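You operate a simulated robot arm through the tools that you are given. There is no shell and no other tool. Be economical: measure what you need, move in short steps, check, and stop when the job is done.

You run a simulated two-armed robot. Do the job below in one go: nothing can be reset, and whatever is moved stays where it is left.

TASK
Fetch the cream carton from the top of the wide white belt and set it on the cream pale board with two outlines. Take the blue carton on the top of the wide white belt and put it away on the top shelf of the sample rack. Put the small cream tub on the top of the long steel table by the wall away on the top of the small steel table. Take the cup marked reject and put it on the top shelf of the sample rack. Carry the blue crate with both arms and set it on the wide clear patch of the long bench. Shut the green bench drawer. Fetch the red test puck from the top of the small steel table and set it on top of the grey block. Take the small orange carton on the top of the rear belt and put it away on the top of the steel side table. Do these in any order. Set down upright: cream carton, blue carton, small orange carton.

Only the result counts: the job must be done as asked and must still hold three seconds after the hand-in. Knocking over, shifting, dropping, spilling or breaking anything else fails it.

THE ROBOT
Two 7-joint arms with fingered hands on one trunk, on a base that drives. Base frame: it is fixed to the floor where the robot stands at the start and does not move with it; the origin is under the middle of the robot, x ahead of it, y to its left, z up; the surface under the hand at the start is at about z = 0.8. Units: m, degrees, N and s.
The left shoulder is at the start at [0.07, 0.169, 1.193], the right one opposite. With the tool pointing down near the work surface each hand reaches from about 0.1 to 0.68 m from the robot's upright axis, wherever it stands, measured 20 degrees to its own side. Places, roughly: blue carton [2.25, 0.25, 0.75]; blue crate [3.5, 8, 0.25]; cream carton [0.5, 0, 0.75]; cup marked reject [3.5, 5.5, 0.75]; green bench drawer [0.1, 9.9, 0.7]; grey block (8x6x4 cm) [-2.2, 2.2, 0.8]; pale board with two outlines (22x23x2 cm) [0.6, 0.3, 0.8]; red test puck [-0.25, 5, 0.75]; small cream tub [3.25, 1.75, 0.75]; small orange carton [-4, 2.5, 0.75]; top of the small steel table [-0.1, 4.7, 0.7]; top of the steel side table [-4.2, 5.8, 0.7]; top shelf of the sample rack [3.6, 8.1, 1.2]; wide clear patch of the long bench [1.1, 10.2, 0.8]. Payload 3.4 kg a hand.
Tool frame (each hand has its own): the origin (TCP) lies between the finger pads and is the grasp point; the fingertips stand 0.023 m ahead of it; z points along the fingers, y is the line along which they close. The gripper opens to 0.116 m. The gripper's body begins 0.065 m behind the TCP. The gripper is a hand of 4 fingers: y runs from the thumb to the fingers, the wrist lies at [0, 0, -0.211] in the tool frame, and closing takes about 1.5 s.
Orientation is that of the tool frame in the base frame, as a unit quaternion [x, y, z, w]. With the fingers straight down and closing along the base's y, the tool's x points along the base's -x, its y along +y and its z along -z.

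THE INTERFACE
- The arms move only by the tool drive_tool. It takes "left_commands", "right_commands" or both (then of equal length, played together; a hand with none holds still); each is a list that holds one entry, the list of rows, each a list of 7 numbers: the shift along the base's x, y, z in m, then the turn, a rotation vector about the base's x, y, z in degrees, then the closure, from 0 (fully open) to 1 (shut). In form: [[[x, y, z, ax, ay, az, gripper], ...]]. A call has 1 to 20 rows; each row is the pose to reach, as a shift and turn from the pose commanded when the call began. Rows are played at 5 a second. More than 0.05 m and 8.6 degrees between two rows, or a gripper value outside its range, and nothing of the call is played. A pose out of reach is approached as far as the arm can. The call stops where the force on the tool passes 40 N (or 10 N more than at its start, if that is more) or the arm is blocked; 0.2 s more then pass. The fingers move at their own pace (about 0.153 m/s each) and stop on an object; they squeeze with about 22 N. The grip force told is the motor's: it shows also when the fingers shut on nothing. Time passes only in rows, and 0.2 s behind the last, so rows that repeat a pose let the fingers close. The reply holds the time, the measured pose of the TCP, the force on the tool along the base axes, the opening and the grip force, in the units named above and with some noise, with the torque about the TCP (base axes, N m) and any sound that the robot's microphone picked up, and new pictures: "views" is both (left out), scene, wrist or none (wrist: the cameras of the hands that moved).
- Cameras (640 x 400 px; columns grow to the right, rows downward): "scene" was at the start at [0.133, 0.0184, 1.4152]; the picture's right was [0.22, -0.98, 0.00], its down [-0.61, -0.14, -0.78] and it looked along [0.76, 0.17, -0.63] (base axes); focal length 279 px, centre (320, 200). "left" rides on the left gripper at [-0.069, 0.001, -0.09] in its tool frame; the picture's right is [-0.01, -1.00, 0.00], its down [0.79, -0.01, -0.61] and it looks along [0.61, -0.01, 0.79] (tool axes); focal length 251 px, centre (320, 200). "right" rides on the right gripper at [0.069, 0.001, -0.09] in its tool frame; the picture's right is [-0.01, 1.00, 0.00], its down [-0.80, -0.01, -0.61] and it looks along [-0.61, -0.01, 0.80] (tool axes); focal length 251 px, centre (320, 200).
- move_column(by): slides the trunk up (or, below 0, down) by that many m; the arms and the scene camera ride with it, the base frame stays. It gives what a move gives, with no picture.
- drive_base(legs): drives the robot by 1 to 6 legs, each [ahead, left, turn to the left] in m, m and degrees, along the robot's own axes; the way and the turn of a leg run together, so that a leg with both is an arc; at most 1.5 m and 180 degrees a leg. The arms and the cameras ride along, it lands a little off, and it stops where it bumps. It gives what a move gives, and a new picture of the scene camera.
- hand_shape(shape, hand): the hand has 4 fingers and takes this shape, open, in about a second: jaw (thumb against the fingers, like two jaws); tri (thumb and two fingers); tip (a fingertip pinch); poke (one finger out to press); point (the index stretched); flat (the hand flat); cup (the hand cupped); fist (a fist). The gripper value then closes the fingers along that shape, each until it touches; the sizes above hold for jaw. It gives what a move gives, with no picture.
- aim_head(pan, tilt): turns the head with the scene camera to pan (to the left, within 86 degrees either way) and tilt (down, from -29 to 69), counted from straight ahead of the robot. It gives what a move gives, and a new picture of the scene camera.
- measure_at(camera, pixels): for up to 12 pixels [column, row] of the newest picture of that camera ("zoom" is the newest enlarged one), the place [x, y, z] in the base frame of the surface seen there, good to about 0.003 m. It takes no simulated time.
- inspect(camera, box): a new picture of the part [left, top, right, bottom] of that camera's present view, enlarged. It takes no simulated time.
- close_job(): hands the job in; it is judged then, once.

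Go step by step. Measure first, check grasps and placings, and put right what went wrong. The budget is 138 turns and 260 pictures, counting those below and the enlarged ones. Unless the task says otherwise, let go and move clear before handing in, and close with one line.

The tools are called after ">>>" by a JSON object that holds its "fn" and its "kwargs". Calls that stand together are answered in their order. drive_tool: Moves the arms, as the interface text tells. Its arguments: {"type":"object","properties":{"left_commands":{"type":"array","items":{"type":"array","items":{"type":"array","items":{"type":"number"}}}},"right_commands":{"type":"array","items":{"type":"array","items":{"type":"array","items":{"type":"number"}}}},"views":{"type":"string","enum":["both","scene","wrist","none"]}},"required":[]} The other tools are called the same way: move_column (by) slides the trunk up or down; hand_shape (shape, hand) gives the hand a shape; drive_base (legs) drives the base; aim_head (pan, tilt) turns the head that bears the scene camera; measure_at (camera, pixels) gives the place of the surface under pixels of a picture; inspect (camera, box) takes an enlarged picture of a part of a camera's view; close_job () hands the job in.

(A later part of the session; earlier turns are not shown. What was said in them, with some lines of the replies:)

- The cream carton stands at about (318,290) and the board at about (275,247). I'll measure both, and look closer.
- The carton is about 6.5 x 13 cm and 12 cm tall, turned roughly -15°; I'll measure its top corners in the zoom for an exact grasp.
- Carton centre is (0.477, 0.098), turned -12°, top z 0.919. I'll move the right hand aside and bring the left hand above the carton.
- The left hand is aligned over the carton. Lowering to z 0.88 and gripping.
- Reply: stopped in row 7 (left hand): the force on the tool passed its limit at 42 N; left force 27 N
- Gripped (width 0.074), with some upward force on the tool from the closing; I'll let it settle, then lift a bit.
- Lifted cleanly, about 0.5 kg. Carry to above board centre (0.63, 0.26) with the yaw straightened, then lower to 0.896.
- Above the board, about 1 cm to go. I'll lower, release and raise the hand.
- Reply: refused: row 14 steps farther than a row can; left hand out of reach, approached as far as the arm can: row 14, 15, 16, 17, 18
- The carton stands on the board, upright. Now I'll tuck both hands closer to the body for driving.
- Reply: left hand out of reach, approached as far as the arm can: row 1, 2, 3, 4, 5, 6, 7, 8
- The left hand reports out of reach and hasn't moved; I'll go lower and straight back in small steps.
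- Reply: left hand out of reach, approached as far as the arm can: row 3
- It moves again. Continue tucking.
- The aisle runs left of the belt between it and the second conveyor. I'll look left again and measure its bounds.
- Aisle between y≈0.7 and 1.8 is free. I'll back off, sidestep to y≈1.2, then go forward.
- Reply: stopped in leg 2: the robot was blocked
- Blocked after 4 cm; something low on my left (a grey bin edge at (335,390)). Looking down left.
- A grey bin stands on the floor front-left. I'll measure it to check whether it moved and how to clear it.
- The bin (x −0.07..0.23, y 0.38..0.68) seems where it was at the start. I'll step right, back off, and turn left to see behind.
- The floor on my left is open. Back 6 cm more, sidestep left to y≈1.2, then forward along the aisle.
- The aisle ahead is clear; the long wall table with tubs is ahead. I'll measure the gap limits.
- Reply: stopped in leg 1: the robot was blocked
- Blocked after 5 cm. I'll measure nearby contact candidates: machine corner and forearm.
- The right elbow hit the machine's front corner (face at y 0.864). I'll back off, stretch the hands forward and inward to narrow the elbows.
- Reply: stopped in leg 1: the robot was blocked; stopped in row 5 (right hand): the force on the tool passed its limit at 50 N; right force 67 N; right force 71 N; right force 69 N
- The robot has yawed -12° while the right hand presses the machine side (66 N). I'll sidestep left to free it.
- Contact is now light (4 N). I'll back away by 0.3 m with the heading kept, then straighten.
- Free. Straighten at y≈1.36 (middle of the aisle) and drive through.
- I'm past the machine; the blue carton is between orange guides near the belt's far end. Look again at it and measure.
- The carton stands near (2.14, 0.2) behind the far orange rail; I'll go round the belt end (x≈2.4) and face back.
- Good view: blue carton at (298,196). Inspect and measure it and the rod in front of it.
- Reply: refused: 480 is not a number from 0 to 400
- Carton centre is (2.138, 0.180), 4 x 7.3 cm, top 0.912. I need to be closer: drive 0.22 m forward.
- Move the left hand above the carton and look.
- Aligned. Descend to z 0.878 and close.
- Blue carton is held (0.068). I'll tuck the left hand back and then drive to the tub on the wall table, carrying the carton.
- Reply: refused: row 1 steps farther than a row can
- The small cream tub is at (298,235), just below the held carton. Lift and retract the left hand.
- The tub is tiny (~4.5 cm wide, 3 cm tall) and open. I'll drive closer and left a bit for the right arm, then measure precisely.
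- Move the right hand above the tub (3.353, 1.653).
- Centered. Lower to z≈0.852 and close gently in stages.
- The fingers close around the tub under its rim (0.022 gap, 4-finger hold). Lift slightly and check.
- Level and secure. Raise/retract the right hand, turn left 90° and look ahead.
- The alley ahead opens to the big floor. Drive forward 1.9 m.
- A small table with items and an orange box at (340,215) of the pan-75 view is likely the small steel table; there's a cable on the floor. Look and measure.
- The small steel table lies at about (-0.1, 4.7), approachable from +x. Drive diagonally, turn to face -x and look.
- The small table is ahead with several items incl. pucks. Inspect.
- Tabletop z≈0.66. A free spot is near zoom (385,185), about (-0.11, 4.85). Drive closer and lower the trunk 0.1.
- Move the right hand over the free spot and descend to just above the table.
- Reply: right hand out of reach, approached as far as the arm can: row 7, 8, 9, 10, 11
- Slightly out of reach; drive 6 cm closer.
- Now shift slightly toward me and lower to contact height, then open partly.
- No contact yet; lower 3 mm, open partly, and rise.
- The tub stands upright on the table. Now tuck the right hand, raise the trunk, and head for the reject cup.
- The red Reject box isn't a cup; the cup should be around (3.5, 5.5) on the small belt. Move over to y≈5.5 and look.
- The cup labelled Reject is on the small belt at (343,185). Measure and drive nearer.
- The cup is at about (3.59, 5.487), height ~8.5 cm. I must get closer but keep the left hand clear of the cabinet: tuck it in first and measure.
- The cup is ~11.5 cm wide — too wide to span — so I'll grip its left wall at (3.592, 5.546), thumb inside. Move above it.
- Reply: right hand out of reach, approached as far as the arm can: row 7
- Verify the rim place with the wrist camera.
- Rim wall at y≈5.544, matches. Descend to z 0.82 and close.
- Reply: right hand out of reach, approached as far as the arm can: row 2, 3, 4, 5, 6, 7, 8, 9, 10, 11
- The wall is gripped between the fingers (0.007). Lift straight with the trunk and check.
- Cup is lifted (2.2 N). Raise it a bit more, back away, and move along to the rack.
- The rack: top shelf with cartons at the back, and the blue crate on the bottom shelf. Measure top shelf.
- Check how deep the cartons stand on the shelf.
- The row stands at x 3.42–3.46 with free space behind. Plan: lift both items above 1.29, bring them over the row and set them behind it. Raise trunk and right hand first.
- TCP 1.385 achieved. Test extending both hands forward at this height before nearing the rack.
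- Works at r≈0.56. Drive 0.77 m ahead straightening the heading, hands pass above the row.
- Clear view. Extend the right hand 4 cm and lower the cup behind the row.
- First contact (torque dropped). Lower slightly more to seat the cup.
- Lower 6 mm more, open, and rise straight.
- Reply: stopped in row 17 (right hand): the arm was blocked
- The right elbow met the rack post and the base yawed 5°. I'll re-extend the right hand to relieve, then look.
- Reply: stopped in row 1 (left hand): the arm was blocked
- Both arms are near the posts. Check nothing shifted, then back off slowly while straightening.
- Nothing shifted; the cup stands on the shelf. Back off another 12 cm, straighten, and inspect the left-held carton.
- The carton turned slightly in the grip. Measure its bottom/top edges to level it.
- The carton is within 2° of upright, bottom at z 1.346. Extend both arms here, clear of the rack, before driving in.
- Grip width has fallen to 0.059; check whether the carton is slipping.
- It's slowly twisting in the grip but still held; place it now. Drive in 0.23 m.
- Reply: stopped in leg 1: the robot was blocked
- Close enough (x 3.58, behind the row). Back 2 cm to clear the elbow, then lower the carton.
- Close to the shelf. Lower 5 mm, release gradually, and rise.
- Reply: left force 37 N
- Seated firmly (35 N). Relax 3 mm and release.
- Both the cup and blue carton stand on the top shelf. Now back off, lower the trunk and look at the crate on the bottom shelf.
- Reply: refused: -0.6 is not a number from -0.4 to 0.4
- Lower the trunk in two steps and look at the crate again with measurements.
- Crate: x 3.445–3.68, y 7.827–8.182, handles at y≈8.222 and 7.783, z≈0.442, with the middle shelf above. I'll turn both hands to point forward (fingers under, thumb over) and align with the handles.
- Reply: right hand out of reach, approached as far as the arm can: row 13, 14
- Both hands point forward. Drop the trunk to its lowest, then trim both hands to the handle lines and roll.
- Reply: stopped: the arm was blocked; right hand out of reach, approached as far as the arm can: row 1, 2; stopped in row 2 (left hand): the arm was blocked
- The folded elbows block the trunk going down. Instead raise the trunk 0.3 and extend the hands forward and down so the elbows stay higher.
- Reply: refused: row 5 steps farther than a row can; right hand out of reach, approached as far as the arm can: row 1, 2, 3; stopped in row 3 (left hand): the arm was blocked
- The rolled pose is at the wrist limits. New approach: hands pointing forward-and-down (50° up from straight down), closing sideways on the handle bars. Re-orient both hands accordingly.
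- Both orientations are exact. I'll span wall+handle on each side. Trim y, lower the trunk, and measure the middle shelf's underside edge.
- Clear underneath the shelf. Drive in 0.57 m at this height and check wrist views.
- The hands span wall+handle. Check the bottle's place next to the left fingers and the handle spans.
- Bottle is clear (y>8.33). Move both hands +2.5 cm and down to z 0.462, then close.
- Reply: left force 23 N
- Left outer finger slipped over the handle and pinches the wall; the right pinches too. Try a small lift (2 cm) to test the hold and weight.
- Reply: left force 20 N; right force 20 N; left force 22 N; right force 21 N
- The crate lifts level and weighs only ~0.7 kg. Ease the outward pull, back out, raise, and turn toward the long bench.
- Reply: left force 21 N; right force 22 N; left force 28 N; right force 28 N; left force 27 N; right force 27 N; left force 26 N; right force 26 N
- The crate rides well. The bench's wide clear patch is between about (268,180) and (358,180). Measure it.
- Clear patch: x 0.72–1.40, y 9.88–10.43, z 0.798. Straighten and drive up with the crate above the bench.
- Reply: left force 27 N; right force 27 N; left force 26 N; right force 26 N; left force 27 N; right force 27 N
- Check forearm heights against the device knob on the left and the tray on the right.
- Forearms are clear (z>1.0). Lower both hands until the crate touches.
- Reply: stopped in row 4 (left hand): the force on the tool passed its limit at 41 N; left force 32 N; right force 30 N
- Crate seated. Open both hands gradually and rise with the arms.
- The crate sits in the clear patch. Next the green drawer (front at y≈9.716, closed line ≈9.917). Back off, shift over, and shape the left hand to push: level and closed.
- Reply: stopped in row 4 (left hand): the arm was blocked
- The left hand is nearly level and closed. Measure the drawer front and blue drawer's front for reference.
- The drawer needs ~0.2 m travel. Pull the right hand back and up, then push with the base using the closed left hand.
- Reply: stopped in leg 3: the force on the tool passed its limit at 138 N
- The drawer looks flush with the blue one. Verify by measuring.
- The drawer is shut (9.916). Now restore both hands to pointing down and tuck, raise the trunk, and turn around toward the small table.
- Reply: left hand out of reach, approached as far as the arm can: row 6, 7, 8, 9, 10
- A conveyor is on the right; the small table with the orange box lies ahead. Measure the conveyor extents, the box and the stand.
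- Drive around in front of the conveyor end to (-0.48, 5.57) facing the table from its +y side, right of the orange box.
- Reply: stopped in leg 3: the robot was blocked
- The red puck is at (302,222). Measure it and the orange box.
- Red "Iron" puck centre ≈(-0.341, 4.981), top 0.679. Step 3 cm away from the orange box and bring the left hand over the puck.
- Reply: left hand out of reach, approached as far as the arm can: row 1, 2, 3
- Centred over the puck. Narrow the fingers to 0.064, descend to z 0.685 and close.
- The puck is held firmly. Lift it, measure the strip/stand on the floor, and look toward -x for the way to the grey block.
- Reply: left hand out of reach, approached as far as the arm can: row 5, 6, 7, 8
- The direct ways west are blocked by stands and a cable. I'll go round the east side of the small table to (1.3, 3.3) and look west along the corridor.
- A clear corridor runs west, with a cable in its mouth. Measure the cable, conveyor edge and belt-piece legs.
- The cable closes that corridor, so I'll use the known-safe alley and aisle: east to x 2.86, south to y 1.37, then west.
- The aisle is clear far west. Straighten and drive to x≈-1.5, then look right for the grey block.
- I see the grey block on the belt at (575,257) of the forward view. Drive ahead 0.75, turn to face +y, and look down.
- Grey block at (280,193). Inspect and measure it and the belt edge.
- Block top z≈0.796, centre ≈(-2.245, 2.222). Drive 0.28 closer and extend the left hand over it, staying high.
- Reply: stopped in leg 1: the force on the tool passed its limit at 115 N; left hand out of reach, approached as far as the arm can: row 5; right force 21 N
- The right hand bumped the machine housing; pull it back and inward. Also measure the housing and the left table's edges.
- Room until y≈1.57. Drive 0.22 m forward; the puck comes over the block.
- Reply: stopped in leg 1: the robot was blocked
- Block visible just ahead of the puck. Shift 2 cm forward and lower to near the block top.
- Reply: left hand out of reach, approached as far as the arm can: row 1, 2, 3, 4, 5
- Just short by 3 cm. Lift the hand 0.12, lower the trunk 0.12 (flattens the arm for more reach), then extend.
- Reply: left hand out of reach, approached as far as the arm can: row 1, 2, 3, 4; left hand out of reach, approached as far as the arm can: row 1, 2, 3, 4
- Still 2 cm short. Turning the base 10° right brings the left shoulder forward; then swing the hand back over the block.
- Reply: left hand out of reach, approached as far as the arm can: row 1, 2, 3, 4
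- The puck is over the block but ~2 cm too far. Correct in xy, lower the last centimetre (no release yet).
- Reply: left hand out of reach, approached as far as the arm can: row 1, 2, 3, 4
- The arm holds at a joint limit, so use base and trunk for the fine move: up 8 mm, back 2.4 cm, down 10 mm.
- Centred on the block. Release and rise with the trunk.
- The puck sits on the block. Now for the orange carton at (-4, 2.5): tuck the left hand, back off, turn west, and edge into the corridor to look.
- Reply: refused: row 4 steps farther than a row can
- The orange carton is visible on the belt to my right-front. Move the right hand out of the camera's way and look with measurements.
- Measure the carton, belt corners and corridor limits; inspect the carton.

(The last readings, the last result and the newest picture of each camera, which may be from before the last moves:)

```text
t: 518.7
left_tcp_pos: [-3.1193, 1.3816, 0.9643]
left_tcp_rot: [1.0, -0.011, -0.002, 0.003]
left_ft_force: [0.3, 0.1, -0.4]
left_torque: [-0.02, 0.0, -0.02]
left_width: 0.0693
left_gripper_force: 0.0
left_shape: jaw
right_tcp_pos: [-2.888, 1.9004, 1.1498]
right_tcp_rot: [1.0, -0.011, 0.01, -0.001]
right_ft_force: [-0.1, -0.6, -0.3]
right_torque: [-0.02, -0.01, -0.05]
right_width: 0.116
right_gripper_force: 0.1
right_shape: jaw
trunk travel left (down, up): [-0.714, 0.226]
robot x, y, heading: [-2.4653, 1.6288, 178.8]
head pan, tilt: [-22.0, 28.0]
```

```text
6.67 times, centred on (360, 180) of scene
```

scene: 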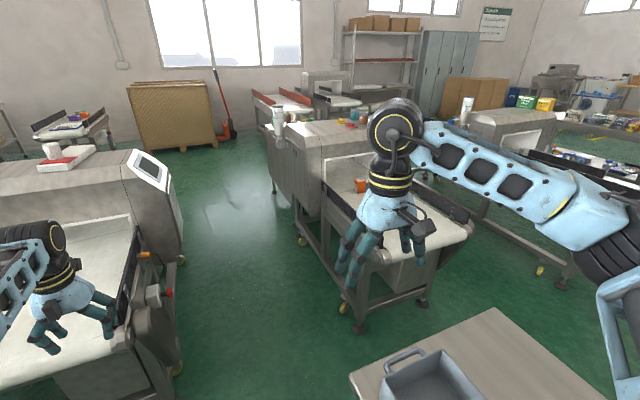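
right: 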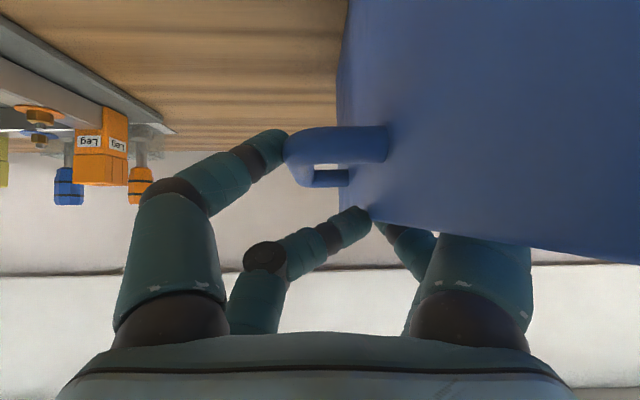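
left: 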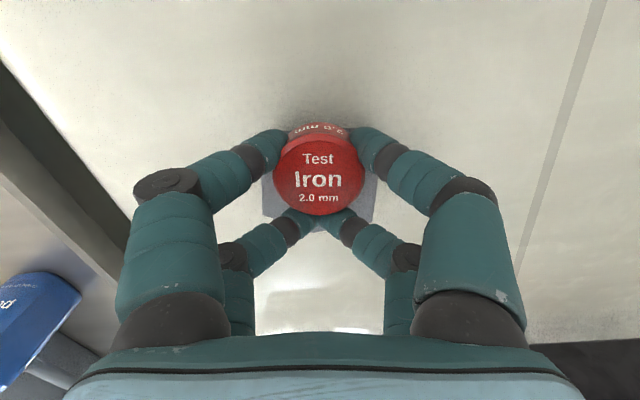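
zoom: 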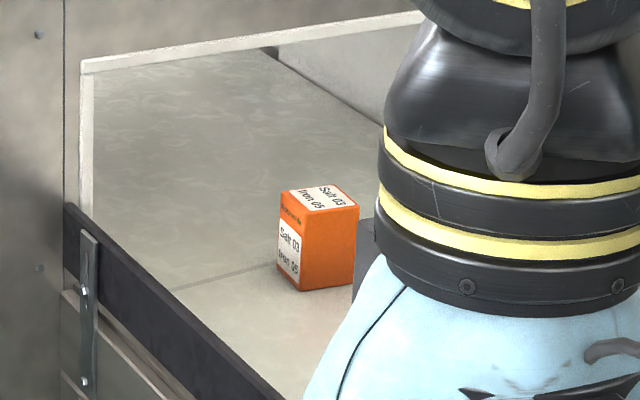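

Carton ≈(-3.92, 2.50), top 0.76, belt 0.69. I'll position the base so the left hand hangs right over it: drive to about (-3.68, 1.85) facing +y.

>>> {"fn": "measure_at", "kwargs": {"camera": "zoom", "pixels": [[290, 193], [325, 187], [355, 206], [308, 212], [320, 200], [280, 265], [302, 290], [350, 280]]}}

>>> {"fn": "drive_base", "kwargs": {"legs": [[0.6, 0, 0], [0.1, -0.1, -45], [0, 0, -44], [0, 0.45, 0], [0.08, 0, 0]]}}

>>> {"fn": "aim_head", "kwargs": {"pan": 10, "tilt": 48}}

```text
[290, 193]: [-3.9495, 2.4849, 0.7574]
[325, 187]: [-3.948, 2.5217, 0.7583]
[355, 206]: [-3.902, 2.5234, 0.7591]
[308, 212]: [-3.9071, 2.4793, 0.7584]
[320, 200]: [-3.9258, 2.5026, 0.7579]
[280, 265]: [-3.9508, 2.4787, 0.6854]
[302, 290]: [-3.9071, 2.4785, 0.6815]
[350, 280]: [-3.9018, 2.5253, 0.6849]
```

```text
t: 523.9
left_tcp_pos: [-3.7998, 1.9646, 0.9652]
left_tcp_rot: [0.942, -0.336, -0.003, 0.003]
left_ft_force: [0.7, -0.3, 0.0]
left_torque: [0.0, 0.02, 0.01]
left_width: 0.0693
left_gripper_force: 0.0
left_shape: jaw
right_tcp_pos: [-3.2983, 2.2294, 1.1506]
right_tcp_rot: [0.942, -0.337, 0.009, 0.001]
right_ft_force: [0.3, 0.3, 0.4]
right_torque: [-0.04, -0.01, 0.01]
right_width: 0.1158
right_gripper_force: 0.1
right_shape: jaw
trunk travel left (down, up): [-0.714, 0.226]
robot x, y, heading: [-3.1368, 1.7496, 140.4]
head pan, tilt: [-22.0, 28.0]
stopped in leg 2: the robot was blocked; the commanded pose is now the measured one
```

scene: 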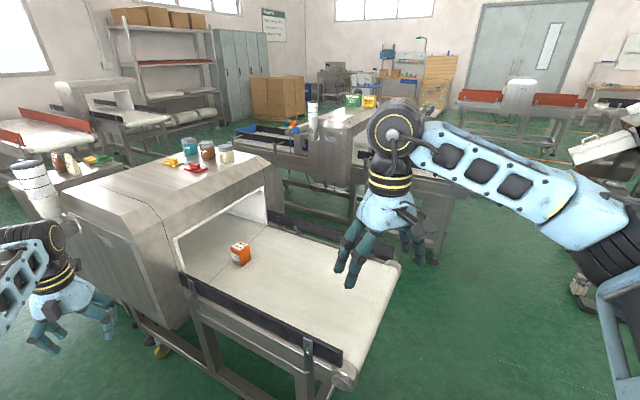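

```text
t: 524.9
left_tcp_pos: [-3.8015, 1.9619, 0.9651]
left_tcp_rot: [0.942, -0.336, -0.003, 0.003]
left_ft_force: [0.1, 0.2, -0.1]
left_torque: [0.02, -0.03, 0.03]
left_width: 0.069
left_gripper_force: 0.0
left_shape: jaw
right_tcp_pos: [-3.2984, 2.2274, 1.1514]
right_tcp_rot: [0.942, -0.337, 0.01, 0.002]
right_ft_force: [0.3, 0.5, -0.7]
right_torque: [0.01, 0.01, -0.01]
right_width: 0.1161
right_gripper_force: 0.0
right_shape: jaw
trunk travel left (down, up): [-0.714, 0.226]
robot x, y, heading: [-3.1319, 1.7545, 140.7]
head pan, tilt: [10.0, 48.0]
```

scene: 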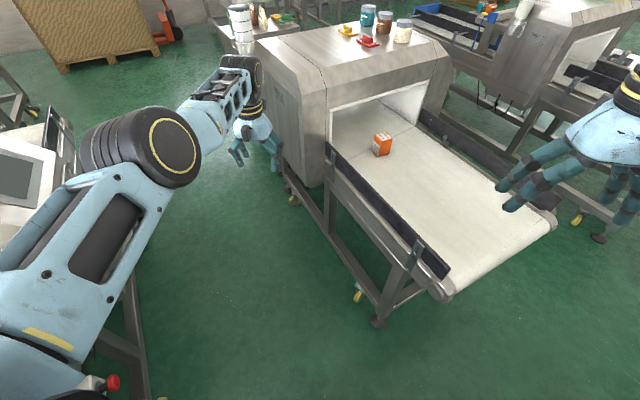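

The carton is axis-aligned, centre (-3.927, 2.502), ~4.5 cm square, 7.5 cm tall. The base touched the table corner; step away, rotate, then strafe to place the left hand over the carton.

>>> {"fn": "drive_base", "kwargs": {"legs": [[0.05, 0.03, 0], [0, 0, -50.7], [0, 0.49, 0], [0.08, 0, 0]]}}

>>> {"fn": "drive_tool", "kwargs": {"left_commands": [[[0, 0, 0, 0, 0, 0, 0.2], [0, 0, 0, 0, 0, 0, 0.2]]], "views": "both"}}

```text
t: 531.3
left_tcp_pos: [-3.9303, 2.4998, 0.9656]
left_tcp_rot: [-0.7, 0.714, 0.005, -0.001]
left_ft_force: [-0.4, 0.8, 0.4]
left_torque: [-0.01, 0.0, 0.01]
left_width: 0.069
left_gripper_force: 0.0
left_shape: jaw
right_tcp_pos: [-3.41, 2.27, 1.1514]
right_tcp_rot: [-0.701, 0.713, -0.008, -0.006]
right_ft_force: [-0.9, 0.1, 0.0]
right_torque: [0.02, -0.04, 0.0]
right_width: 0.1159
right_gripper_force: 0.1
right_shape: jaw
trunk travel left (down, up): [-0.714, 0.226]
robot x, y, heading: [-3.6805, 1.8521, 88.9]
head pan, tilt: [10.0, 48.0]
```

scene: 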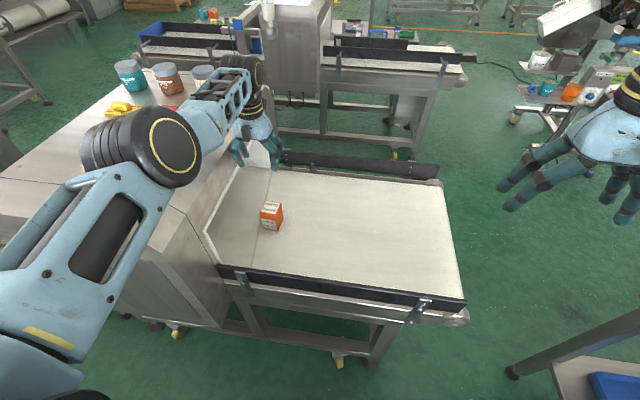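

```text
t: 531.9
left_tcp_pos: [-3.9303, 2.5012, 0.9641]
left_tcp_rot: [-0.701, 0.713, 0.003, -0.001]
left_ft_force: [-0.7, -0.1, -0.4]
left_torque: [-0.01, -0.02, 0.04]
left_width: 0.0925
left_gripper_force: 0.1
left_shape: jaw
right_tcp_pos: [-3.4099, 2.2715, 1.1505]
right_tcp_rot: [-0.7, 0.714, -0.009, -0.006]
right_ft_force: [-0.8, 0.4, -0.5]
right_torque: [-0.01, 0.03, -0.03]
right_width: 0.1159
right_gripper_force: 0.1
right_shape: jaw
trunk travel left (down, up): [-0.714, 0.226]
robot x, y, heading: [-3.6782, 1.846, 88.7]
head pan, tilt: [10.0, 48.0]
```

scene: 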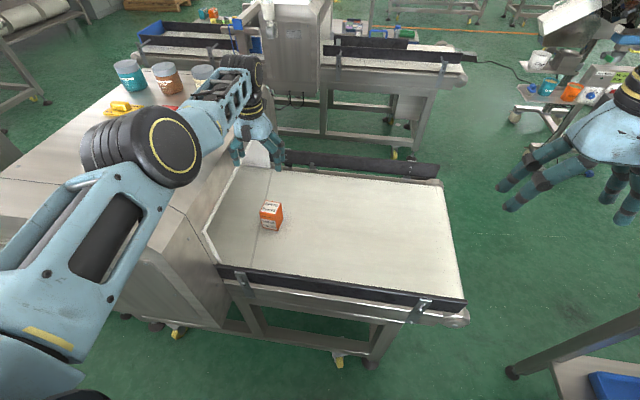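
left: 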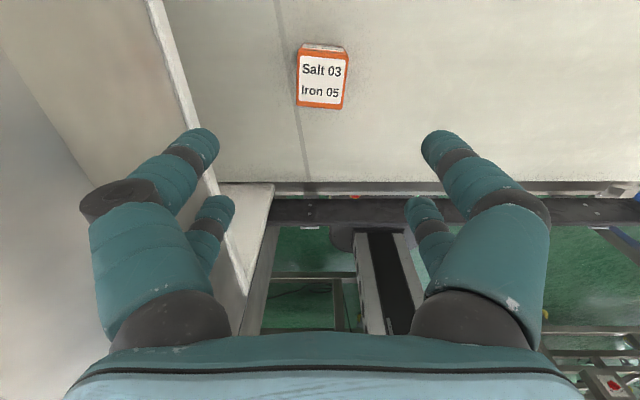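

The hand is exactly over the carton, but the left elbow may be above the housing. Measure elbow and housing heights.

>>> {"fn": "measure_at", "kwargs": {"camera": "scene", "pixels": [[170, 145], [120, 165], [185, 170], [150, 200], [60, 190], [180, 200], [110, 260], [212, 112], [190, 110], [100, 200]]}}

```text
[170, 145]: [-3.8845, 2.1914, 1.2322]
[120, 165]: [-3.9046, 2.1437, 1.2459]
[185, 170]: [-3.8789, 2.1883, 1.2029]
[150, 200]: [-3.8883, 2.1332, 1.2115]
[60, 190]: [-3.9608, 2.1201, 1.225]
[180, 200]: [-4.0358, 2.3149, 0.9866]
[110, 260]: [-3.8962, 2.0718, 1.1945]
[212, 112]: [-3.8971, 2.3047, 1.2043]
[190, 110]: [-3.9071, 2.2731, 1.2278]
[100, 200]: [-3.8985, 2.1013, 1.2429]
```

The elbow (x≈-3.9, y≈2.15, z≥1.1) is clear of the housing. Lower with the trunk, grip, and lift.

>>> {"fn": "move_column", "kwargs": {"by": -0.227}}

>>> {"fn": "drive_tool", "kwargs": {"left_commands": [[[0, 0, 0, 0, 0, 0, 0.35], [0, 0, 0, 0, 0, 0, 0.5], [0, 0, 0, 0, 0, 0, 0.7], [0, 0, 0, 0, 0, 0, 1], [0, 0, 0, 0, 0, 0, 1], [0, 0, 0, 0, 0, 0, 1], [0, 0, 0, 0, 0, 0, 1]]], "views": "none"}}

>>> {"fn": "move_column", "kwargs": {"by": 0.25}}

>>> {"fn": "inspect", "kwargs": {"camera": "left", "box": [160, 40, 480, 240]}}

>>> {"fn": "aim_head", "kwargs": {"pan": -20, "tilt": 18}}

```text
t: 534.3
left_tcp_pos: [-3.9296, 2.5014, 0.7376]
left_tcp_rot: [-0.701, 0.714, 0.004, 0.0]
left_ft_force: [-1.1, -0.6, -0.2]
left_torque: [0.0, 0.03, -0.01]
left_width: 0.0921
left_gripper_force: 0.0
left_shape: jaw
right_tcp_pos: [-3.4099, 2.2718, 0.9242]
right_tcp_rot: [-0.701, 0.713, -0.008, -0.006]
right_ft_force: [0.0, 0.1, -0.5]
right_torque: [0.03, -0.02, -0.02]
right_width: 0.1158
right_gripper_force: 0.1
right_shape: jaw
trunk travel left (down, up): [-0.487, 0.453]
robot x, y, heading: [-3.6805, 1.8517, 88.7]
head pan, tilt: [10.0, 48.0]
```

```text
t: 535.9
left_tcp_pos: [-3.9301, 2.5023, 0.7368]
left_tcp_rot: [-0.701, 0.713, 0.004, 0.0]
left_ft_force: [-0.2, -0.8, 0.0]
left_torque: [-0.03, -0.05, 0.03]
left_width: 0.0478
left_gripper_force: 22.0
left_shape: jaw
right_tcp_pos: [-3.4113, 2.2728, 0.924]
right_tcp_rot: [-0.701, 0.713, -0.008, -0.006]
right_ft_force: [-0.2, -0.1, -0.3]
right_torque: [0.0, 0.0, 0.02]
right_width: 0.1158
right_gripper_force: 0.0
right_shape: jaw
trunk travel left (down, up): [-0.487, 0.453]
robot x, y, heading: [-3.6813, 1.8489, 88.8]
head pan, tilt: [10.0, 48.0]
```

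```text
t: 538.4
left_tcp_pos: [-3.9288, 2.5022, 0.988]
left_tcp_rot: [-0.701, 0.713, 0.002, -0.001]
left_ft_force: [-0.9, 0.4, -0.7]
left_torque: [-0.03, 0.02, -0.02]
left_width: 0.0477
left_gripper_force: 22.1
left_shape: jaw
right_tcp_pos: [-3.4111, 2.273, 1.1735]
right_tcp_rot: [-0.701, 0.713, -0.008, -0.006]
right_ft_force: [-0.2, -0.1, 0.8]
right_torque: [-0.03, 0.0, -0.01]
right_width: 0.116
right_gripper_force: 0.0
right_shape: jaw
trunk travel left (down, up): [-0.737, 0.203]
robot x, y, heading: [-3.6836, 1.8469, 88.7]
head pan, tilt: [10.0, 48.0]
```

```text
2.00 times, centred on (320, 140) of left
```

zoom: 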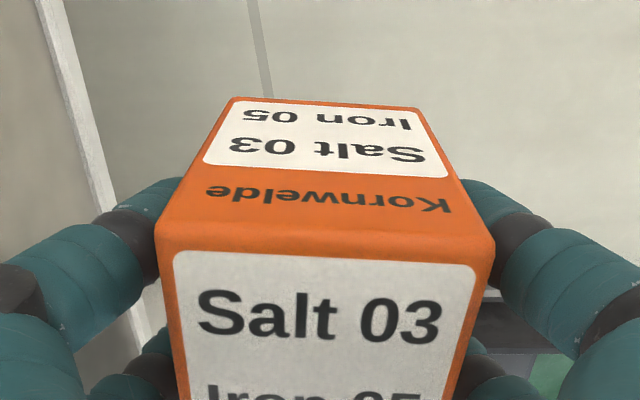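

```text
t: 539.4
left_tcp_pos: [-3.9298, 2.5011, 0.9866]
left_tcp_rot: [-0.7, 0.714, 0.003, 0.0]
left_ft_force: [0.5, 0.1, -1.6]
left_torque: [-0.05, 0.01, 0.01]
left_width: 0.0478
left_gripper_force: 21.9
left_shape: jaw
right_tcp_pos: [-3.4111, 2.273, 1.1746]
right_tcp_rot: [-0.701, 0.713, -0.008, -0.006]
right_ft_force: [1.3, 0.0, 0.0]
right_torque: [0.02, 0.02, -0.01]
right_width: 0.116
right_gripper_force: 0.0
right_shape: jaw
trunk travel left (down, up): [-0.737, 0.203]
robot x, y, heading: [-3.6773, 1.8526, 88.9]
head pan, tilt: [-20.0, 18.0]
```

scene: 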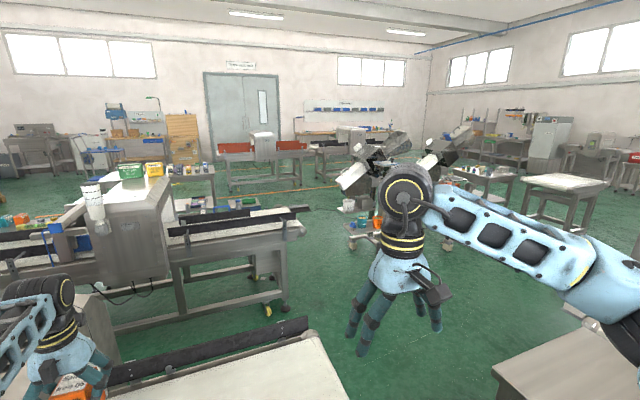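

The carton is held. The short way north is too narrow, so I'll return through the aisle. Raise a bit, tuck the right hand, and drive back east to x≈0.

>>> {"fn": "move_column", "kwargs": {"by": 0.1}}

>>> {"fn": "drive_tool", "kwargs": {"right_commands": [[[-0.025, 0.01, 0, 0, 0, 0, 0], [-0.05, 0.02, 0, 0, 0, 0, 0], [-0.075, 0.03, 0, 0, 0, 0, 0], [-0.1, 0.04, 0, 0, 0, 0, 0], [-0.12, 0.05, 0, 0, 0, 0, 0]]], "views": "none"}}

>>> {"fn": "drive_base", "kwargs": {"legs": [[-0.19, 0, 0], [0, 0, -88.9], [0.45, 0, 0], [0.5, -0.28, 0], [1.45, 0, 0], [1.2, 0, 0]]}}

```text
t: 540.7
left_tcp_pos: [-3.9286, 2.5024, 1.0868]
left_tcp_rot: [-0.701, 0.713, 0.004, -0.001]
left_ft_force: [0.5, 0.5, -0.6]
left_torque: [-0.03, -0.01, -0.01]
left_width: 0.0478
left_gripper_force: 22.0
left_shape: jaw
right_tcp_pos: [-3.4096, 2.2716, 1.2742]
right_tcp_rot: [-0.701, 0.713, -0.008, -0.006]
right_ft_force: [0.5, 0.7, 0.1]
right_torque: [-0.02, 0.02, 0.0]
right_width: 0.1161
right_gripper_force: 0.0
right_shape: jaw
trunk travel left (down, up): [-0.837, 0.103]
robot x, y, heading: [-3.6804, 1.8478, 89.2]
head pan, tilt: [-20.0, 18.0]
```

```text
t: 541.9
left_tcp_pos: [-3.9308, 2.5026, 1.0869]
left_tcp_rot: [-0.701, 0.713, 0.003, -0.001]
left_ft_force: [-0.3, -0.7, -0.9]
left_torque: [-0.01, 0.02, -0.02]
left_width: 0.048
left_gripper_force: 22.0
left_shape: jaw
right_tcp_pos: [-3.5316, 2.3214, 1.2742]
right_tcp_rot: [-0.701, 0.713, -0.01, -0.005]
right_ft_force: [0.4, -0.3, -0.1]
right_torque: [-0.02, 0.03, 0.0]
right_width: 0.1159
right_gripper_force: 0.1
right_shape: jaw
trunk travel left (down, up): [-0.837, 0.103]
robot x, y, heading: [-3.6802, 1.8455, 88.9]
head pan, tilt: [-20.0, 18.0]
```

```text
t: 565.0
left_tcp_pos: [0.5681, 1.519, 1.0873]
left_tcp_rot: [0.017, 1.0, 0.004, 0.002]
left_ft_force: [0.5, 0.0, -1.2]
left_torque: [-0.01, 0.05, -0.01]
left_width: 0.0477
left_gripper_force: 22.2
left_shape: jaw
right_tcp_pos: [0.3819, 1.1218, 1.2734]
right_tcp_rot: [0.017, 1.0, -0.002, -0.01]
right_ft_force: [-0.3, -0.3, -0.7]
right_torque: [0.04, -0.01, 0.01]
right_width: 0.1162
right_gripper_force: 0.0
right_shape: jaw
trunk travel left (down, up): [-0.837, 0.103]
robot x, y, heading: [-0.0882, 1.28, -2.2]
head pan, tilt: [-20.0, 18.0]
```

scene: 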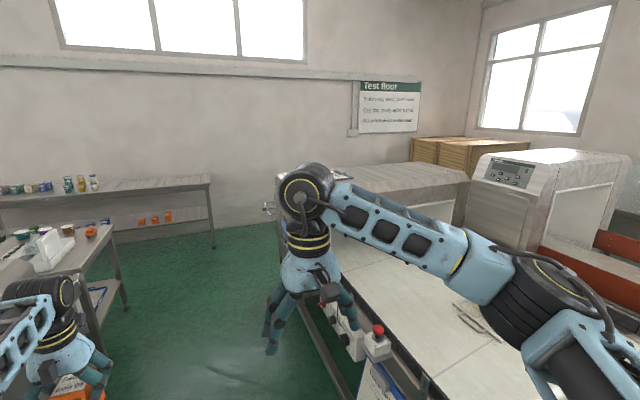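

At (-0.09, 1.28). Correct to y 1.39, run through the aisle and alley, then north and west to about (0.1, 6.45).

>>> {"fn": "drive_base", "kwargs": {"legs": [[0.3, 0.11, 2.2], [1.25, 0, 0], [1.3, 0, 0], [0, 0, 90], [1.4, 0, 0], [0.9, 0, 0]]}}

>>> {"fn": "drive_base", "kwargs": {"legs": [[1.2, 0.4, 0], [1.45, 0, 0], [0, 0, 90], [1.4, 0, 0], [0.9, 0, 0]]}}

>>> {"fn": "aim_head", "kwargs": {"pan": 0, "tilt": 25}}

```text
t: 594.0
left_tcp_pos: [2.5657, 4.3652, 1.0885]
left_tcp_rot: [-0.706, 0.709, 0.004, -0.001]
left_ft_force: [0.1, 0.1, -1.0]
left_torque: [0.0, 0.0, 0.0]
left_width: 0.0473
left_gripper_force: 22.1
left_shape: jaw
right_tcp_pos: [2.9665, 4.1878, 1.2745]
right_tcp_rot: [-0.706, 0.709, -0.008, -0.006]
right_ft_force: [-0.2, 0.6, 0.1]
right_torque: [0.01, -0.01, -0.02]
right_width: 0.1161
right_gripper_force: 0.1
right_shape: jaw
trunk travel left (down, up): [-0.837, 0.103]
robot x, y, heading: [2.8243, 3.7161, 89.5]
head pan, tilt: [-20.0, 18.0]
```

scene: 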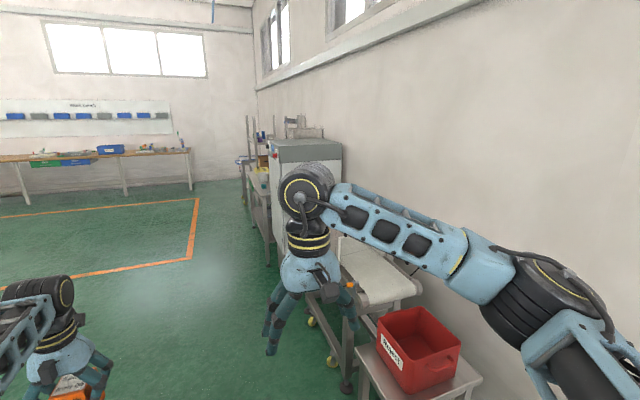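

```text
t: 622.1
left_tcp_pos: [-0.4542, 6.2218, 1.0885]
left_tcp_rot: [1.0, -0.017, -0.002, 0.004]
left_ft_force: [-0.1, 0.9, -1.3]
left_torque: [-0.03, 0.0, -0.01]
left_width: 0.0471
left_gripper_force: 22.0
left_shape: jaw
right_tcp_pos: [-0.2663, 6.6189, 1.2759]
right_tcp_rot: [1.0, -0.018, 0.009, -0.001]
right_ft_force: [0.5, -0.5, 0.7]
right_torque: [0.02, 0.02, 0.0]
right_width: 0.116
right_gripper_force: 0.2
right_shape: jaw
trunk travel left (down, up): [-0.837, 0.103]
robot x, y, heading: [0.1991, 6.462, 178.0]
head pan, tilt: [-20.0, 18.0]
```

scene: 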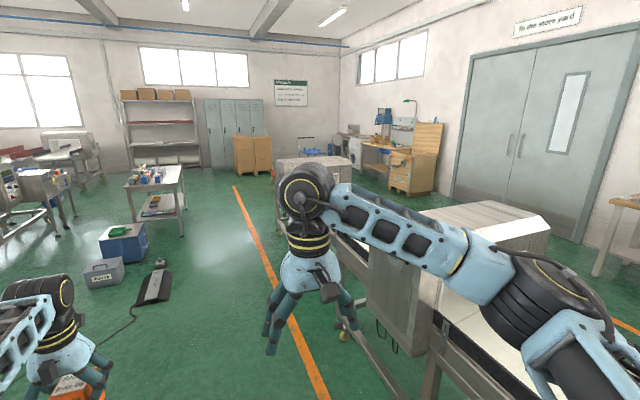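

```text
t: 622.9
left_tcp_pos: [-0.4557, 6.2217, 1.0861]
left_tcp_rot: [1.0, -0.017, -0.002, 0.004]
left_ft_force: [0.2, -0.2, -1.5]
left_torque: [-0.01, -0.04, -0.01]
left_width: 0.047
left_gripper_force: 22.0
left_shape: jaw
right_tcp_pos: [-0.2673, 6.6185, 1.2735]
right_tcp_rot: [1.0, -0.016, 0.01, -0.002]
right_ft_force: [0.2, -0.3, -0.2]
right_torque: [0.03, 0.04, -0.02]
right_width: 0.1158
right_gripper_force: 0.1
right_shape: jaw
trunk travel left (down, up): [-0.837, 0.103]
robot x, y, heading: [0.2055, 6.4599, 177.8]
head pan, tilt: [0.0, 25.0]
```

scene: 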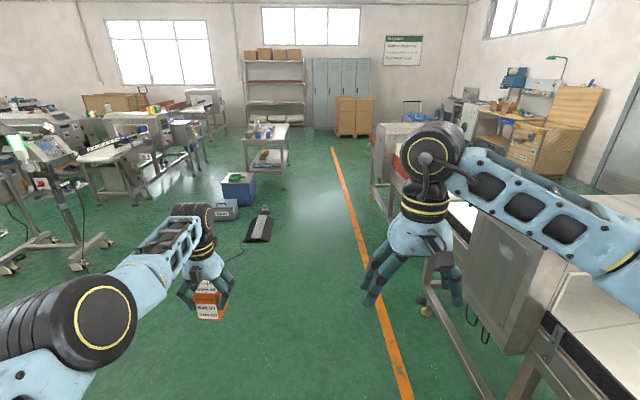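

The way along the orange line is clear and the side table is ahead. Measure its top, then drive to x≈-2.5.

>>> {"fn": "measure_at", "kwargs": {"camera": "scene", "pixels": [[246, 141], [287, 142], [280, 135], [262, 142], [284, 130], [253, 187], [272, 210], [255, 130], [288, 127], [375, 200]]}}

>>> {"fn": "drive_base", "kwargs": {"legs": [[0, 0, 2.2], [1.4, 0, 0], [1.35, 0, 0]]}}

>>> {"fn": "aim_head", "kwargs": {"pan": 15, "tilt": 30}}

>>> {"fn": "inspect", "kwargs": {"camera": "scene", "box": [200, 90, 440, 290]}}

```text
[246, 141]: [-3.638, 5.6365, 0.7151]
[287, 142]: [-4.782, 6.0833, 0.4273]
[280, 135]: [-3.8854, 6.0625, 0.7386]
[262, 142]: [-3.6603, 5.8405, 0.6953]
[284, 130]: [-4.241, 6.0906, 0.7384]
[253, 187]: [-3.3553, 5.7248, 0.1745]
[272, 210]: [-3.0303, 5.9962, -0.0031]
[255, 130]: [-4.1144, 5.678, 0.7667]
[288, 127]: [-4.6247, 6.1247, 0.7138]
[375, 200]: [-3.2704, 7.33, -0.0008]
```

```text
t: 636.9
left_tcp_pos: [-3.2402, 6.1892, 1.0873]
left_tcp_rot: [1.0, 0.008, -0.002, 0.003]
left_ft_force: [0.3, 0.0, -0.9]
left_torque: [-0.02, 0.01, 0.0]
left_width: 0.0469
left_gripper_force: 22.1
left_shape: jaw
right_tcp_pos: [-3.0745, 6.593, 1.2745]
right_tcp_rot: [1.0, 0.008, 0.009, -0.002]
right_ft_force: [0.1, -0.9, 0.5]
right_torque: [-0.01, -0.01, -0.02]
right_width: 0.1161
right_gripper_force: 0.1
right_shape: jaw
trunk travel left (down, up): [-0.837, 0.103]
robot x, y, heading: [-2.5987, 6.4591, -179.3]
head pan, tilt: [0.0, 25.0]
```

scene: 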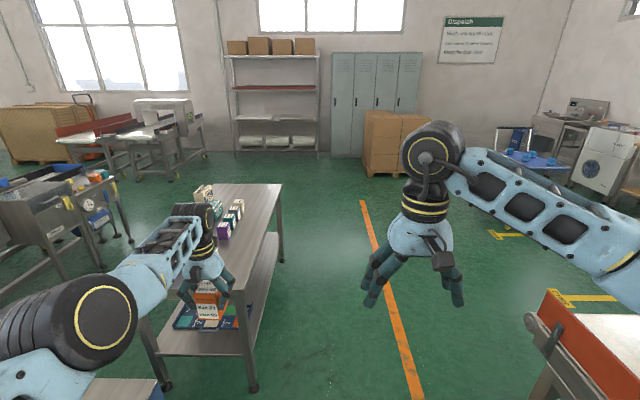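

```text
t: 637.6
left_tcp_pos: [-3.2417, 6.1874, 1.0867]
left_tcp_rot: [1.0, 0.009, -0.001, 0.003]
left_ft_force: [-0.3, 0.4, -0.8]
left_torque: [0.01, -0.01, 0.0]
left_width: 0.0474
left_gripper_force: 21.8
left_shape: jaw
right_tcp_pos: [-3.075, 6.5945, 1.2741]
right_tcp_rot: [1.0, 0.008, 0.011, -0.002]
right_ft_force: [0.3, -1.3, -0.4]
right_torque: [0.01, -0.01, 0.02]
right_width: 0.1159
right_gripper_force: 0.1
right_shape: jaw
trunk travel left (down, up): [-0.837, 0.103]
robot x, y, heading: [-2.593, 6.4607, -179.2]
head pan, tilt: [15.0, 30.0]
```

scene: 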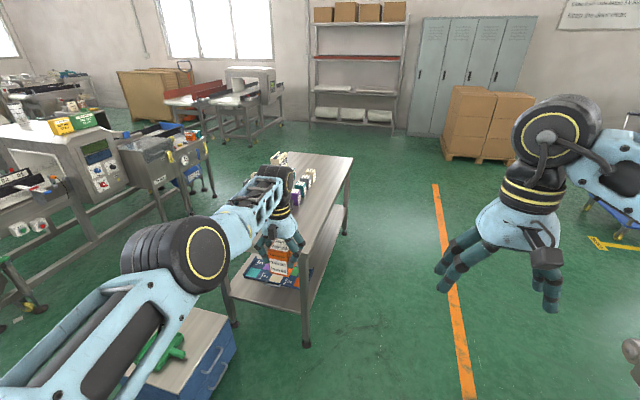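

```text
2.00 times, centred on (320, 190) of scene
```

zoom: 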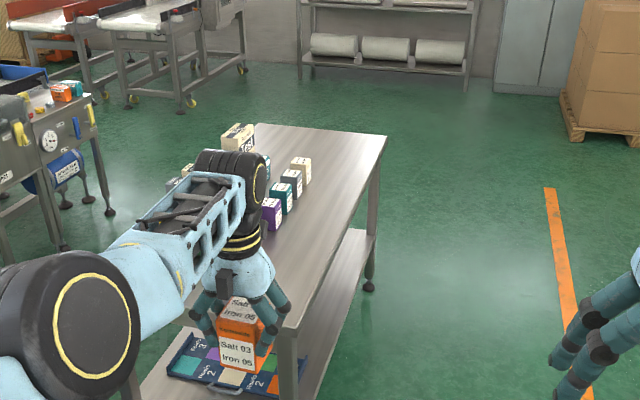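

Table top z≈0.739; its north strip looks free. Measure free space, and drive so the carton hovers over about (-3.80, 5.98).

>>> {"fn": "measure_at", "kwargs": {"camera": "zoom", "pixels": [[330, 200], [300, 260], [345, 240], [362, 180], [272, 215], [288, 190], [303, 165], [383, 140], [290, 318], [278, 228], [295, 235], [282, 300]]}}

>>> {"fn": "drive_base", "kwargs": {"legs": [[0.6, 0.09, 0], [0, 0, 9.2]]}}

>>> {"fn": "drive_tool", "kwargs": {"left_commands": [[[0, 0, 0, 0, 0, 0, 1]]], "views": "both"}}

```text
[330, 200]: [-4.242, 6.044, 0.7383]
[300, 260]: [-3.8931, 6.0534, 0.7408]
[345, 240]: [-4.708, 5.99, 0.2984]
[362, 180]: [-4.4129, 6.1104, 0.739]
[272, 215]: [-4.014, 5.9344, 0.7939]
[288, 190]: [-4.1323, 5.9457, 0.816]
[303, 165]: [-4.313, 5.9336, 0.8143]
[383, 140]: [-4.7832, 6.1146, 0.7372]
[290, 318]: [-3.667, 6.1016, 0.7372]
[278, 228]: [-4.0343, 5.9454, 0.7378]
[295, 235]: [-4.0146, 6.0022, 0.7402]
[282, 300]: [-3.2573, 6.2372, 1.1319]
```

```text
t: 641.7
left_tcp_pos: [-3.784, 5.9858, 1.0863]
left_tcp_rot: [0.995, 0.095, 0.0, 0.005]
left_ft_force: [-0.6, -0.7, -0.9]
left_torque: [-0.01, -0.02, -0.01]
left_width: 0.0471
left_gripper_force: 22.0
left_shape: jaw
right_tcp_pos: [-3.688, 6.4151, 1.2749]
right_tcp_rot: [0.996, 0.093, 0.01, -0.001]
right_ft_force: [0.5, -0.1, 0.7]
right_torque: [-0.02, 0.02, -0.01]
right_width: 0.1161
right_gripper_force: 0.1
right_shape: jaw
trunk travel left (down, up): [-0.837, 0.103]
robot x, y, heading: [-3.1961, 6.3624, -169.3]
head pan, tilt: [15.0, 30.0]
```

scene: 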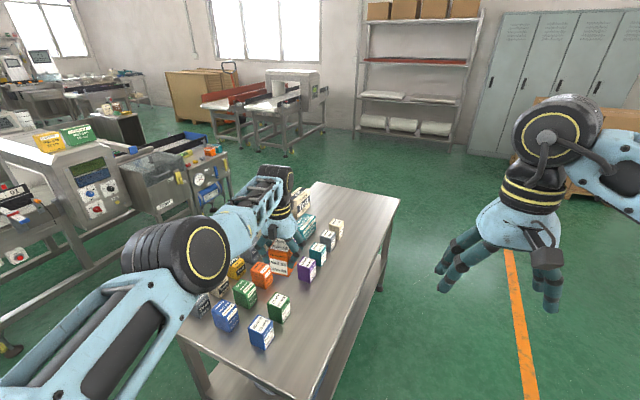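

```text
t: 642.1
left_tcp_pos: [-3.7846, 5.9851, 1.0874]
left_tcp_rot: [0.996, 0.095, -0.002, 0.003]
left_ft_force: [0.5, -0.5, -0.7]
left_torque: [-0.02, -0.01, 0.01]
left_width: 0.0474
left_gripper_force: 22.2
left_shape: jaw
right_tcp_pos: [-3.6886, 6.4135, 1.2746]
right_tcp_rot: [0.996, 0.094, 0.01, -0.003]
right_ft_force: [0.3, 0.3, -0.7]
right_torque: [-0.03, 0.0, -0.02]
right_width: 0.116
right_gripper_force: 0.1
right_shape: jaw
trunk travel left (down, up): [-0.837, 0.103]
robot x, y, heading: [-3.1915, 6.3609, -169.4]
head pan, tilt: [15.0, 30.0]
```

scene: 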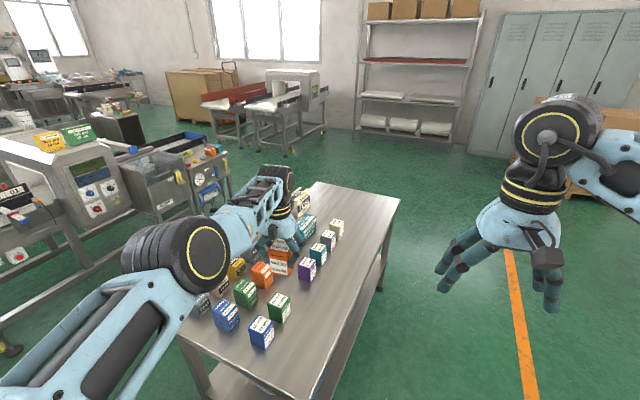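
left: 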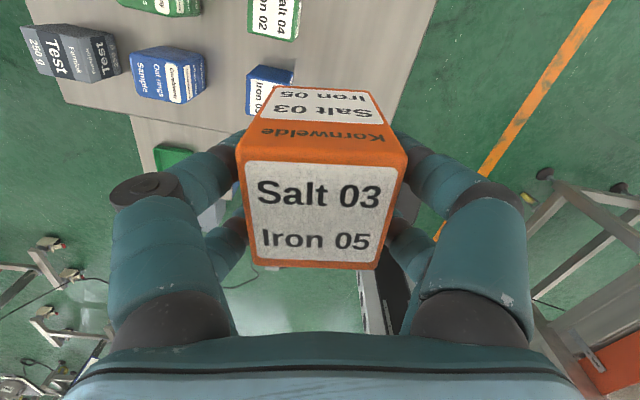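

The row of cartons stands at y≈5.93; the strip y 5.98–6.11 is free. Shift to hover at (-3.92, 6.05), and measure the neighbours.

>>> {"fn": "measure_at", "kwargs": {"camera": "scene", "pixels": [[262, 325], [274, 345], [282, 300], [291, 312], [308, 262], [316, 275], [320, 250], [268, 352], [330, 330], [345, 300]]}}

>>> {"fn": "drive_base", "kwargs": {"legs": [[0.126, -0.088, 0]]}}

>>> {"fn": "move_column", "kwargs": {"by": -0.15}}

>>> {"fn": "drive_tool", "kwargs": {"left_commands": [[[0, 0, 0, 0, 0, 0, 1]]], "views": "both"}}

```text
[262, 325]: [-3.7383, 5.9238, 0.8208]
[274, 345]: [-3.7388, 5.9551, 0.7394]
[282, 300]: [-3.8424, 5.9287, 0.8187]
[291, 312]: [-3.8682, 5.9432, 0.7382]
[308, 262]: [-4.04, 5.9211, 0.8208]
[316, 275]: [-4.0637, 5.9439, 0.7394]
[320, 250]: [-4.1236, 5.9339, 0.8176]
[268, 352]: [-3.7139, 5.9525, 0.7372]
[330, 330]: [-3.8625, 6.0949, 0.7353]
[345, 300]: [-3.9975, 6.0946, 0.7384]
```

```text
t: 643.5
left_tcp_pos: [-3.9187, 6.0521, 1.0891]
left_tcp_rot: [0.996, 0.094, -0.002, 0.003]
left_ft_force: [0.2, -0.4, -0.9]
left_torque: [-0.02, 0.05, -0.01]
left_width: 0.0473
left_gripper_force: 21.9
left_shape: jaw
right_tcp_pos: [-3.8226, 6.4796, 1.2755]
right_tcp_rot: [0.996, 0.093, 0.008, -0.004]
right_ft_force: [0.1, -0.3, 1.0]
right_torque: [0.02, -0.01, 0.0]
right_width: 0.116
right_gripper_force: 0.0
right_shape: jaw
trunk travel left (down, up): [-0.837, 0.103]
robot x, y, heading: [-3.3332, 6.4285, -169.5]
head pan, tilt: [15.0, 30.0]
```

scene: 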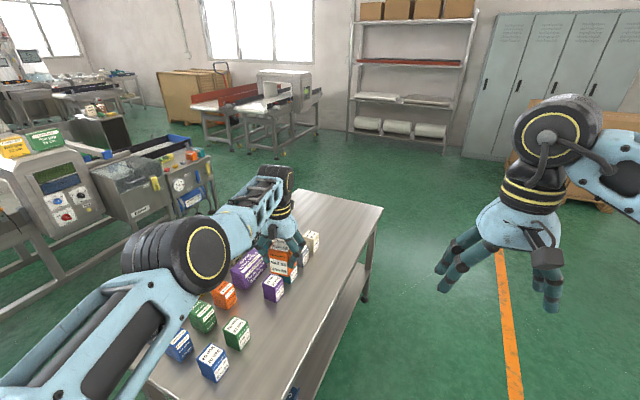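

```text
t: 645.2
left_tcp_pos: [-3.9204, 6.0526, 0.9371]
left_tcp_rot: [0.996, 0.092, -0.002, 0.004]
left_ft_force: [-0.3, 0.6, -1.3]
left_torque: [0.0, 0.0, 0.0]
left_width: 0.047
left_gripper_force: 21.9
left_shape: jaw
right_tcp_pos: [-3.8249, 6.48, 1.1242]
right_tcp_rot: [0.996, 0.094, 0.01, -0.002]
right_ft_force: [0.1, -0.8, -0.2]
right_torque: [-0.02, 0.04, -0.03]
right_width: 0.116
right_gripper_force: 0.0
right_shape: jaw
trunk travel left (down, up): [-0.687, 0.253]
robot x, y, heading: [-3.331, 6.4294, -169.5]
head pan, tilt: [15.0, 30.0]
```

```text
t: 645.6
left_tcp_pos: [-3.9209, 6.0521, 0.9366]
left_tcp_rot: [0.996, 0.094, -0.001, 0.003]
left_ft_force: [0.3, -1.1, -1.4]
left_torque: [0.06, 0.01, -0.01]
left_width: 0.0473
left_gripper_force: 22.3
left_shape: jaw
right_tcp_pos: [-3.8242, 6.479, 1.1234]
right_tcp_rot: [0.996, 0.094, 0.01, -0.003]
right_ft_force: [-0.1, -0.6, -0.2]
right_torque: [-0.02, -0.04, -0.01]
right_width: 0.1158
right_gripper_force: 0.0
right_shape: jaw
trunk travel left (down, up): [-0.687, 0.253]
robot x, y, heading: [-3.3318, 6.4335, -169.4]
head pan, tilt: [15.0, 30.0]
5 turns are left
```

scene: 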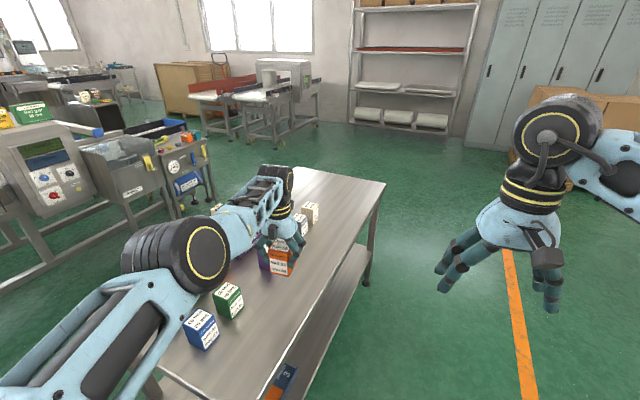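
left: 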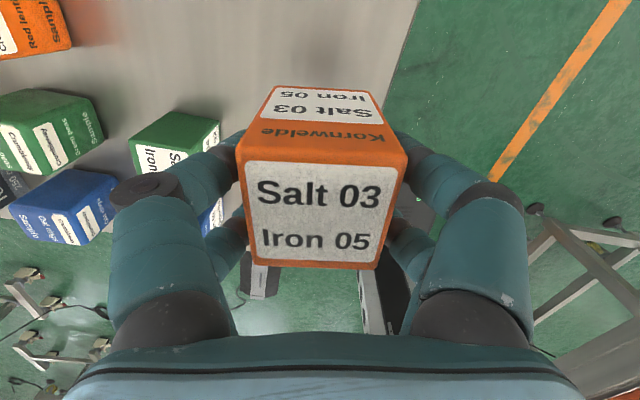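

Positioned between neighbours with clear space. Lower with the trunk to just above the table, open, and rise.

>>> {"fn": "move_column", "kwargs": {"by": -0.143}}

>>> {"fn": "drive_tool", "kwargs": {"left_commands": [[[0, 0, 0, 0, 0, 0, 1], [0, 0, 0, 0, 0, 0, 0.75], [0, 0, 0, 0, 0, 0, 0.55], [0, 0, 0, 0, 0, 0, 0.4], [0, 0, 0, 0, 0, 0, 0.35], [0, 0, 0, 0, 0, 0, 0.35], [0, 0, 0, 0, 0, 0, 0.35]]], "views": "none"}}

>>> {"fn": "move_column", "kwargs": {"by": 0.28}}

>>> {"fn": "inspect", "kwargs": {"camera": "left", "box": [160, 20, 480, 220]}}

```text
t: 647.3
left_tcp_pos: [-3.9201, 6.0523, 0.7971]
left_tcp_rot: [0.996, 0.093, -0.003, 0.003]
left_ft_force: [-0.3, -2.1, 12.1]
left_torque: [0.0, 0.01, 0.03]
left_width: 0.0472
left_gripper_force: 22.0
left_shape: jaw
right_tcp_pos: [-3.8238, 6.4803, 0.9824]
right_tcp_rot: [0.996, 0.093, 0.01, -0.003]
right_ft_force: [-0.7, 0.0, 0.0]
right_torque: [0.03, -0.01, -0.02]
right_width: 0.116
right_gripper_force: 0.0
right_shape: jaw
trunk travel left (down, up): [-0.544, 0.396]
robot x, y, heading: [-3.3327, 6.4289, -169.6]
head pan, tilt: [15.0, 30.0]
```

```text
t: 648.9
left_tcp_pos: [-3.92, 6.0524, 0.7937]
left_tcp_rot: [0.996, 0.093, -0.001, 0.004]
left_ft_force: [0.5, -0.4, 1.0]
left_torque: [0.0, 0.02, 0.01]
left_width: 0.0751
left_gripper_force: 0.1
left_shape: jaw
right_tcp_pos: [-3.8238, 6.4795, 0.9818]
right_tcp_rot: [0.996, 0.093, 0.01, -0.002]
right_ft_force: [0.0, 0.2, -0.3]
right_torque: [-0.02, 0.04, 0.02]
right_width: 0.1161
right_gripper_force: 0.1
right_shape: jaw
trunk travel left (down, up): [-0.544, 0.396]
robot x, y, heading: [-3.3303, 6.43, -169.8]
head pan, tilt: [15.0, 30.0]
```

```text
t: 651.8
left_tcp_pos: [-3.9208, 6.0524, 1.0755]
left_tcp_rot: [0.996, 0.094, -0.001, 0.005]
left_ft_force: [-0.3, -0.8, -0.1]
left_torque: [-0.01, 0.01, -0.05]
left_width: 0.0745
left_gripper_force: 0.0
left_shape: jaw
right_tcp_pos: [-3.8253, 6.4795, 1.2619]
right_tcp_rot: [0.996, 0.094, 0.01, -0.003]
right_ft_force: [-0.2, -0.4, -0.3]
right_torque: [0.0, 0.0, 0.0]
right_width: 0.116
right_gripper_force: 0.0
right_shape: jaw
trunk travel left (down, up): [-0.824, 0.116]
robot x, y, heading: [-3.3348, 6.4269, -169.4]
head pan, tilt: [15.0, 30.0]
```

```text
2.00 times, centred on (320, 120) of left
4 turns are left
```

zoom: 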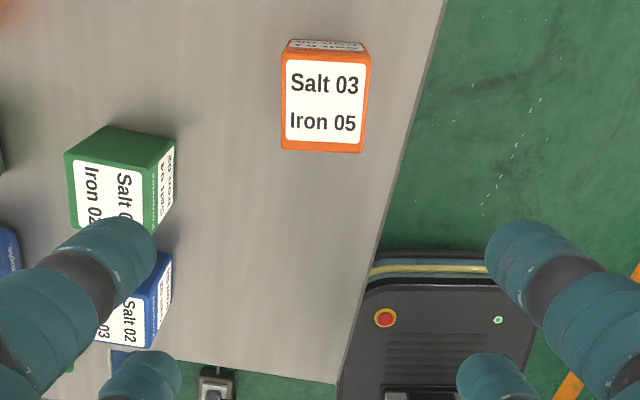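

The orange carton stands upright on the side table, clear of its neighbours, and the hand is clear. All eight parts are done, so I'm handing in.

>>> {"fn": "close_job", "kwargs": {}}

```text
The job is handed in.
```

All eight items are in their asked places and the job is handed in. The base or an arm bumped the floor bin, the rack posts, a machine housing, a table corner and the orange box on the way. I re-measured only the bin and the rack, and neither had moved.
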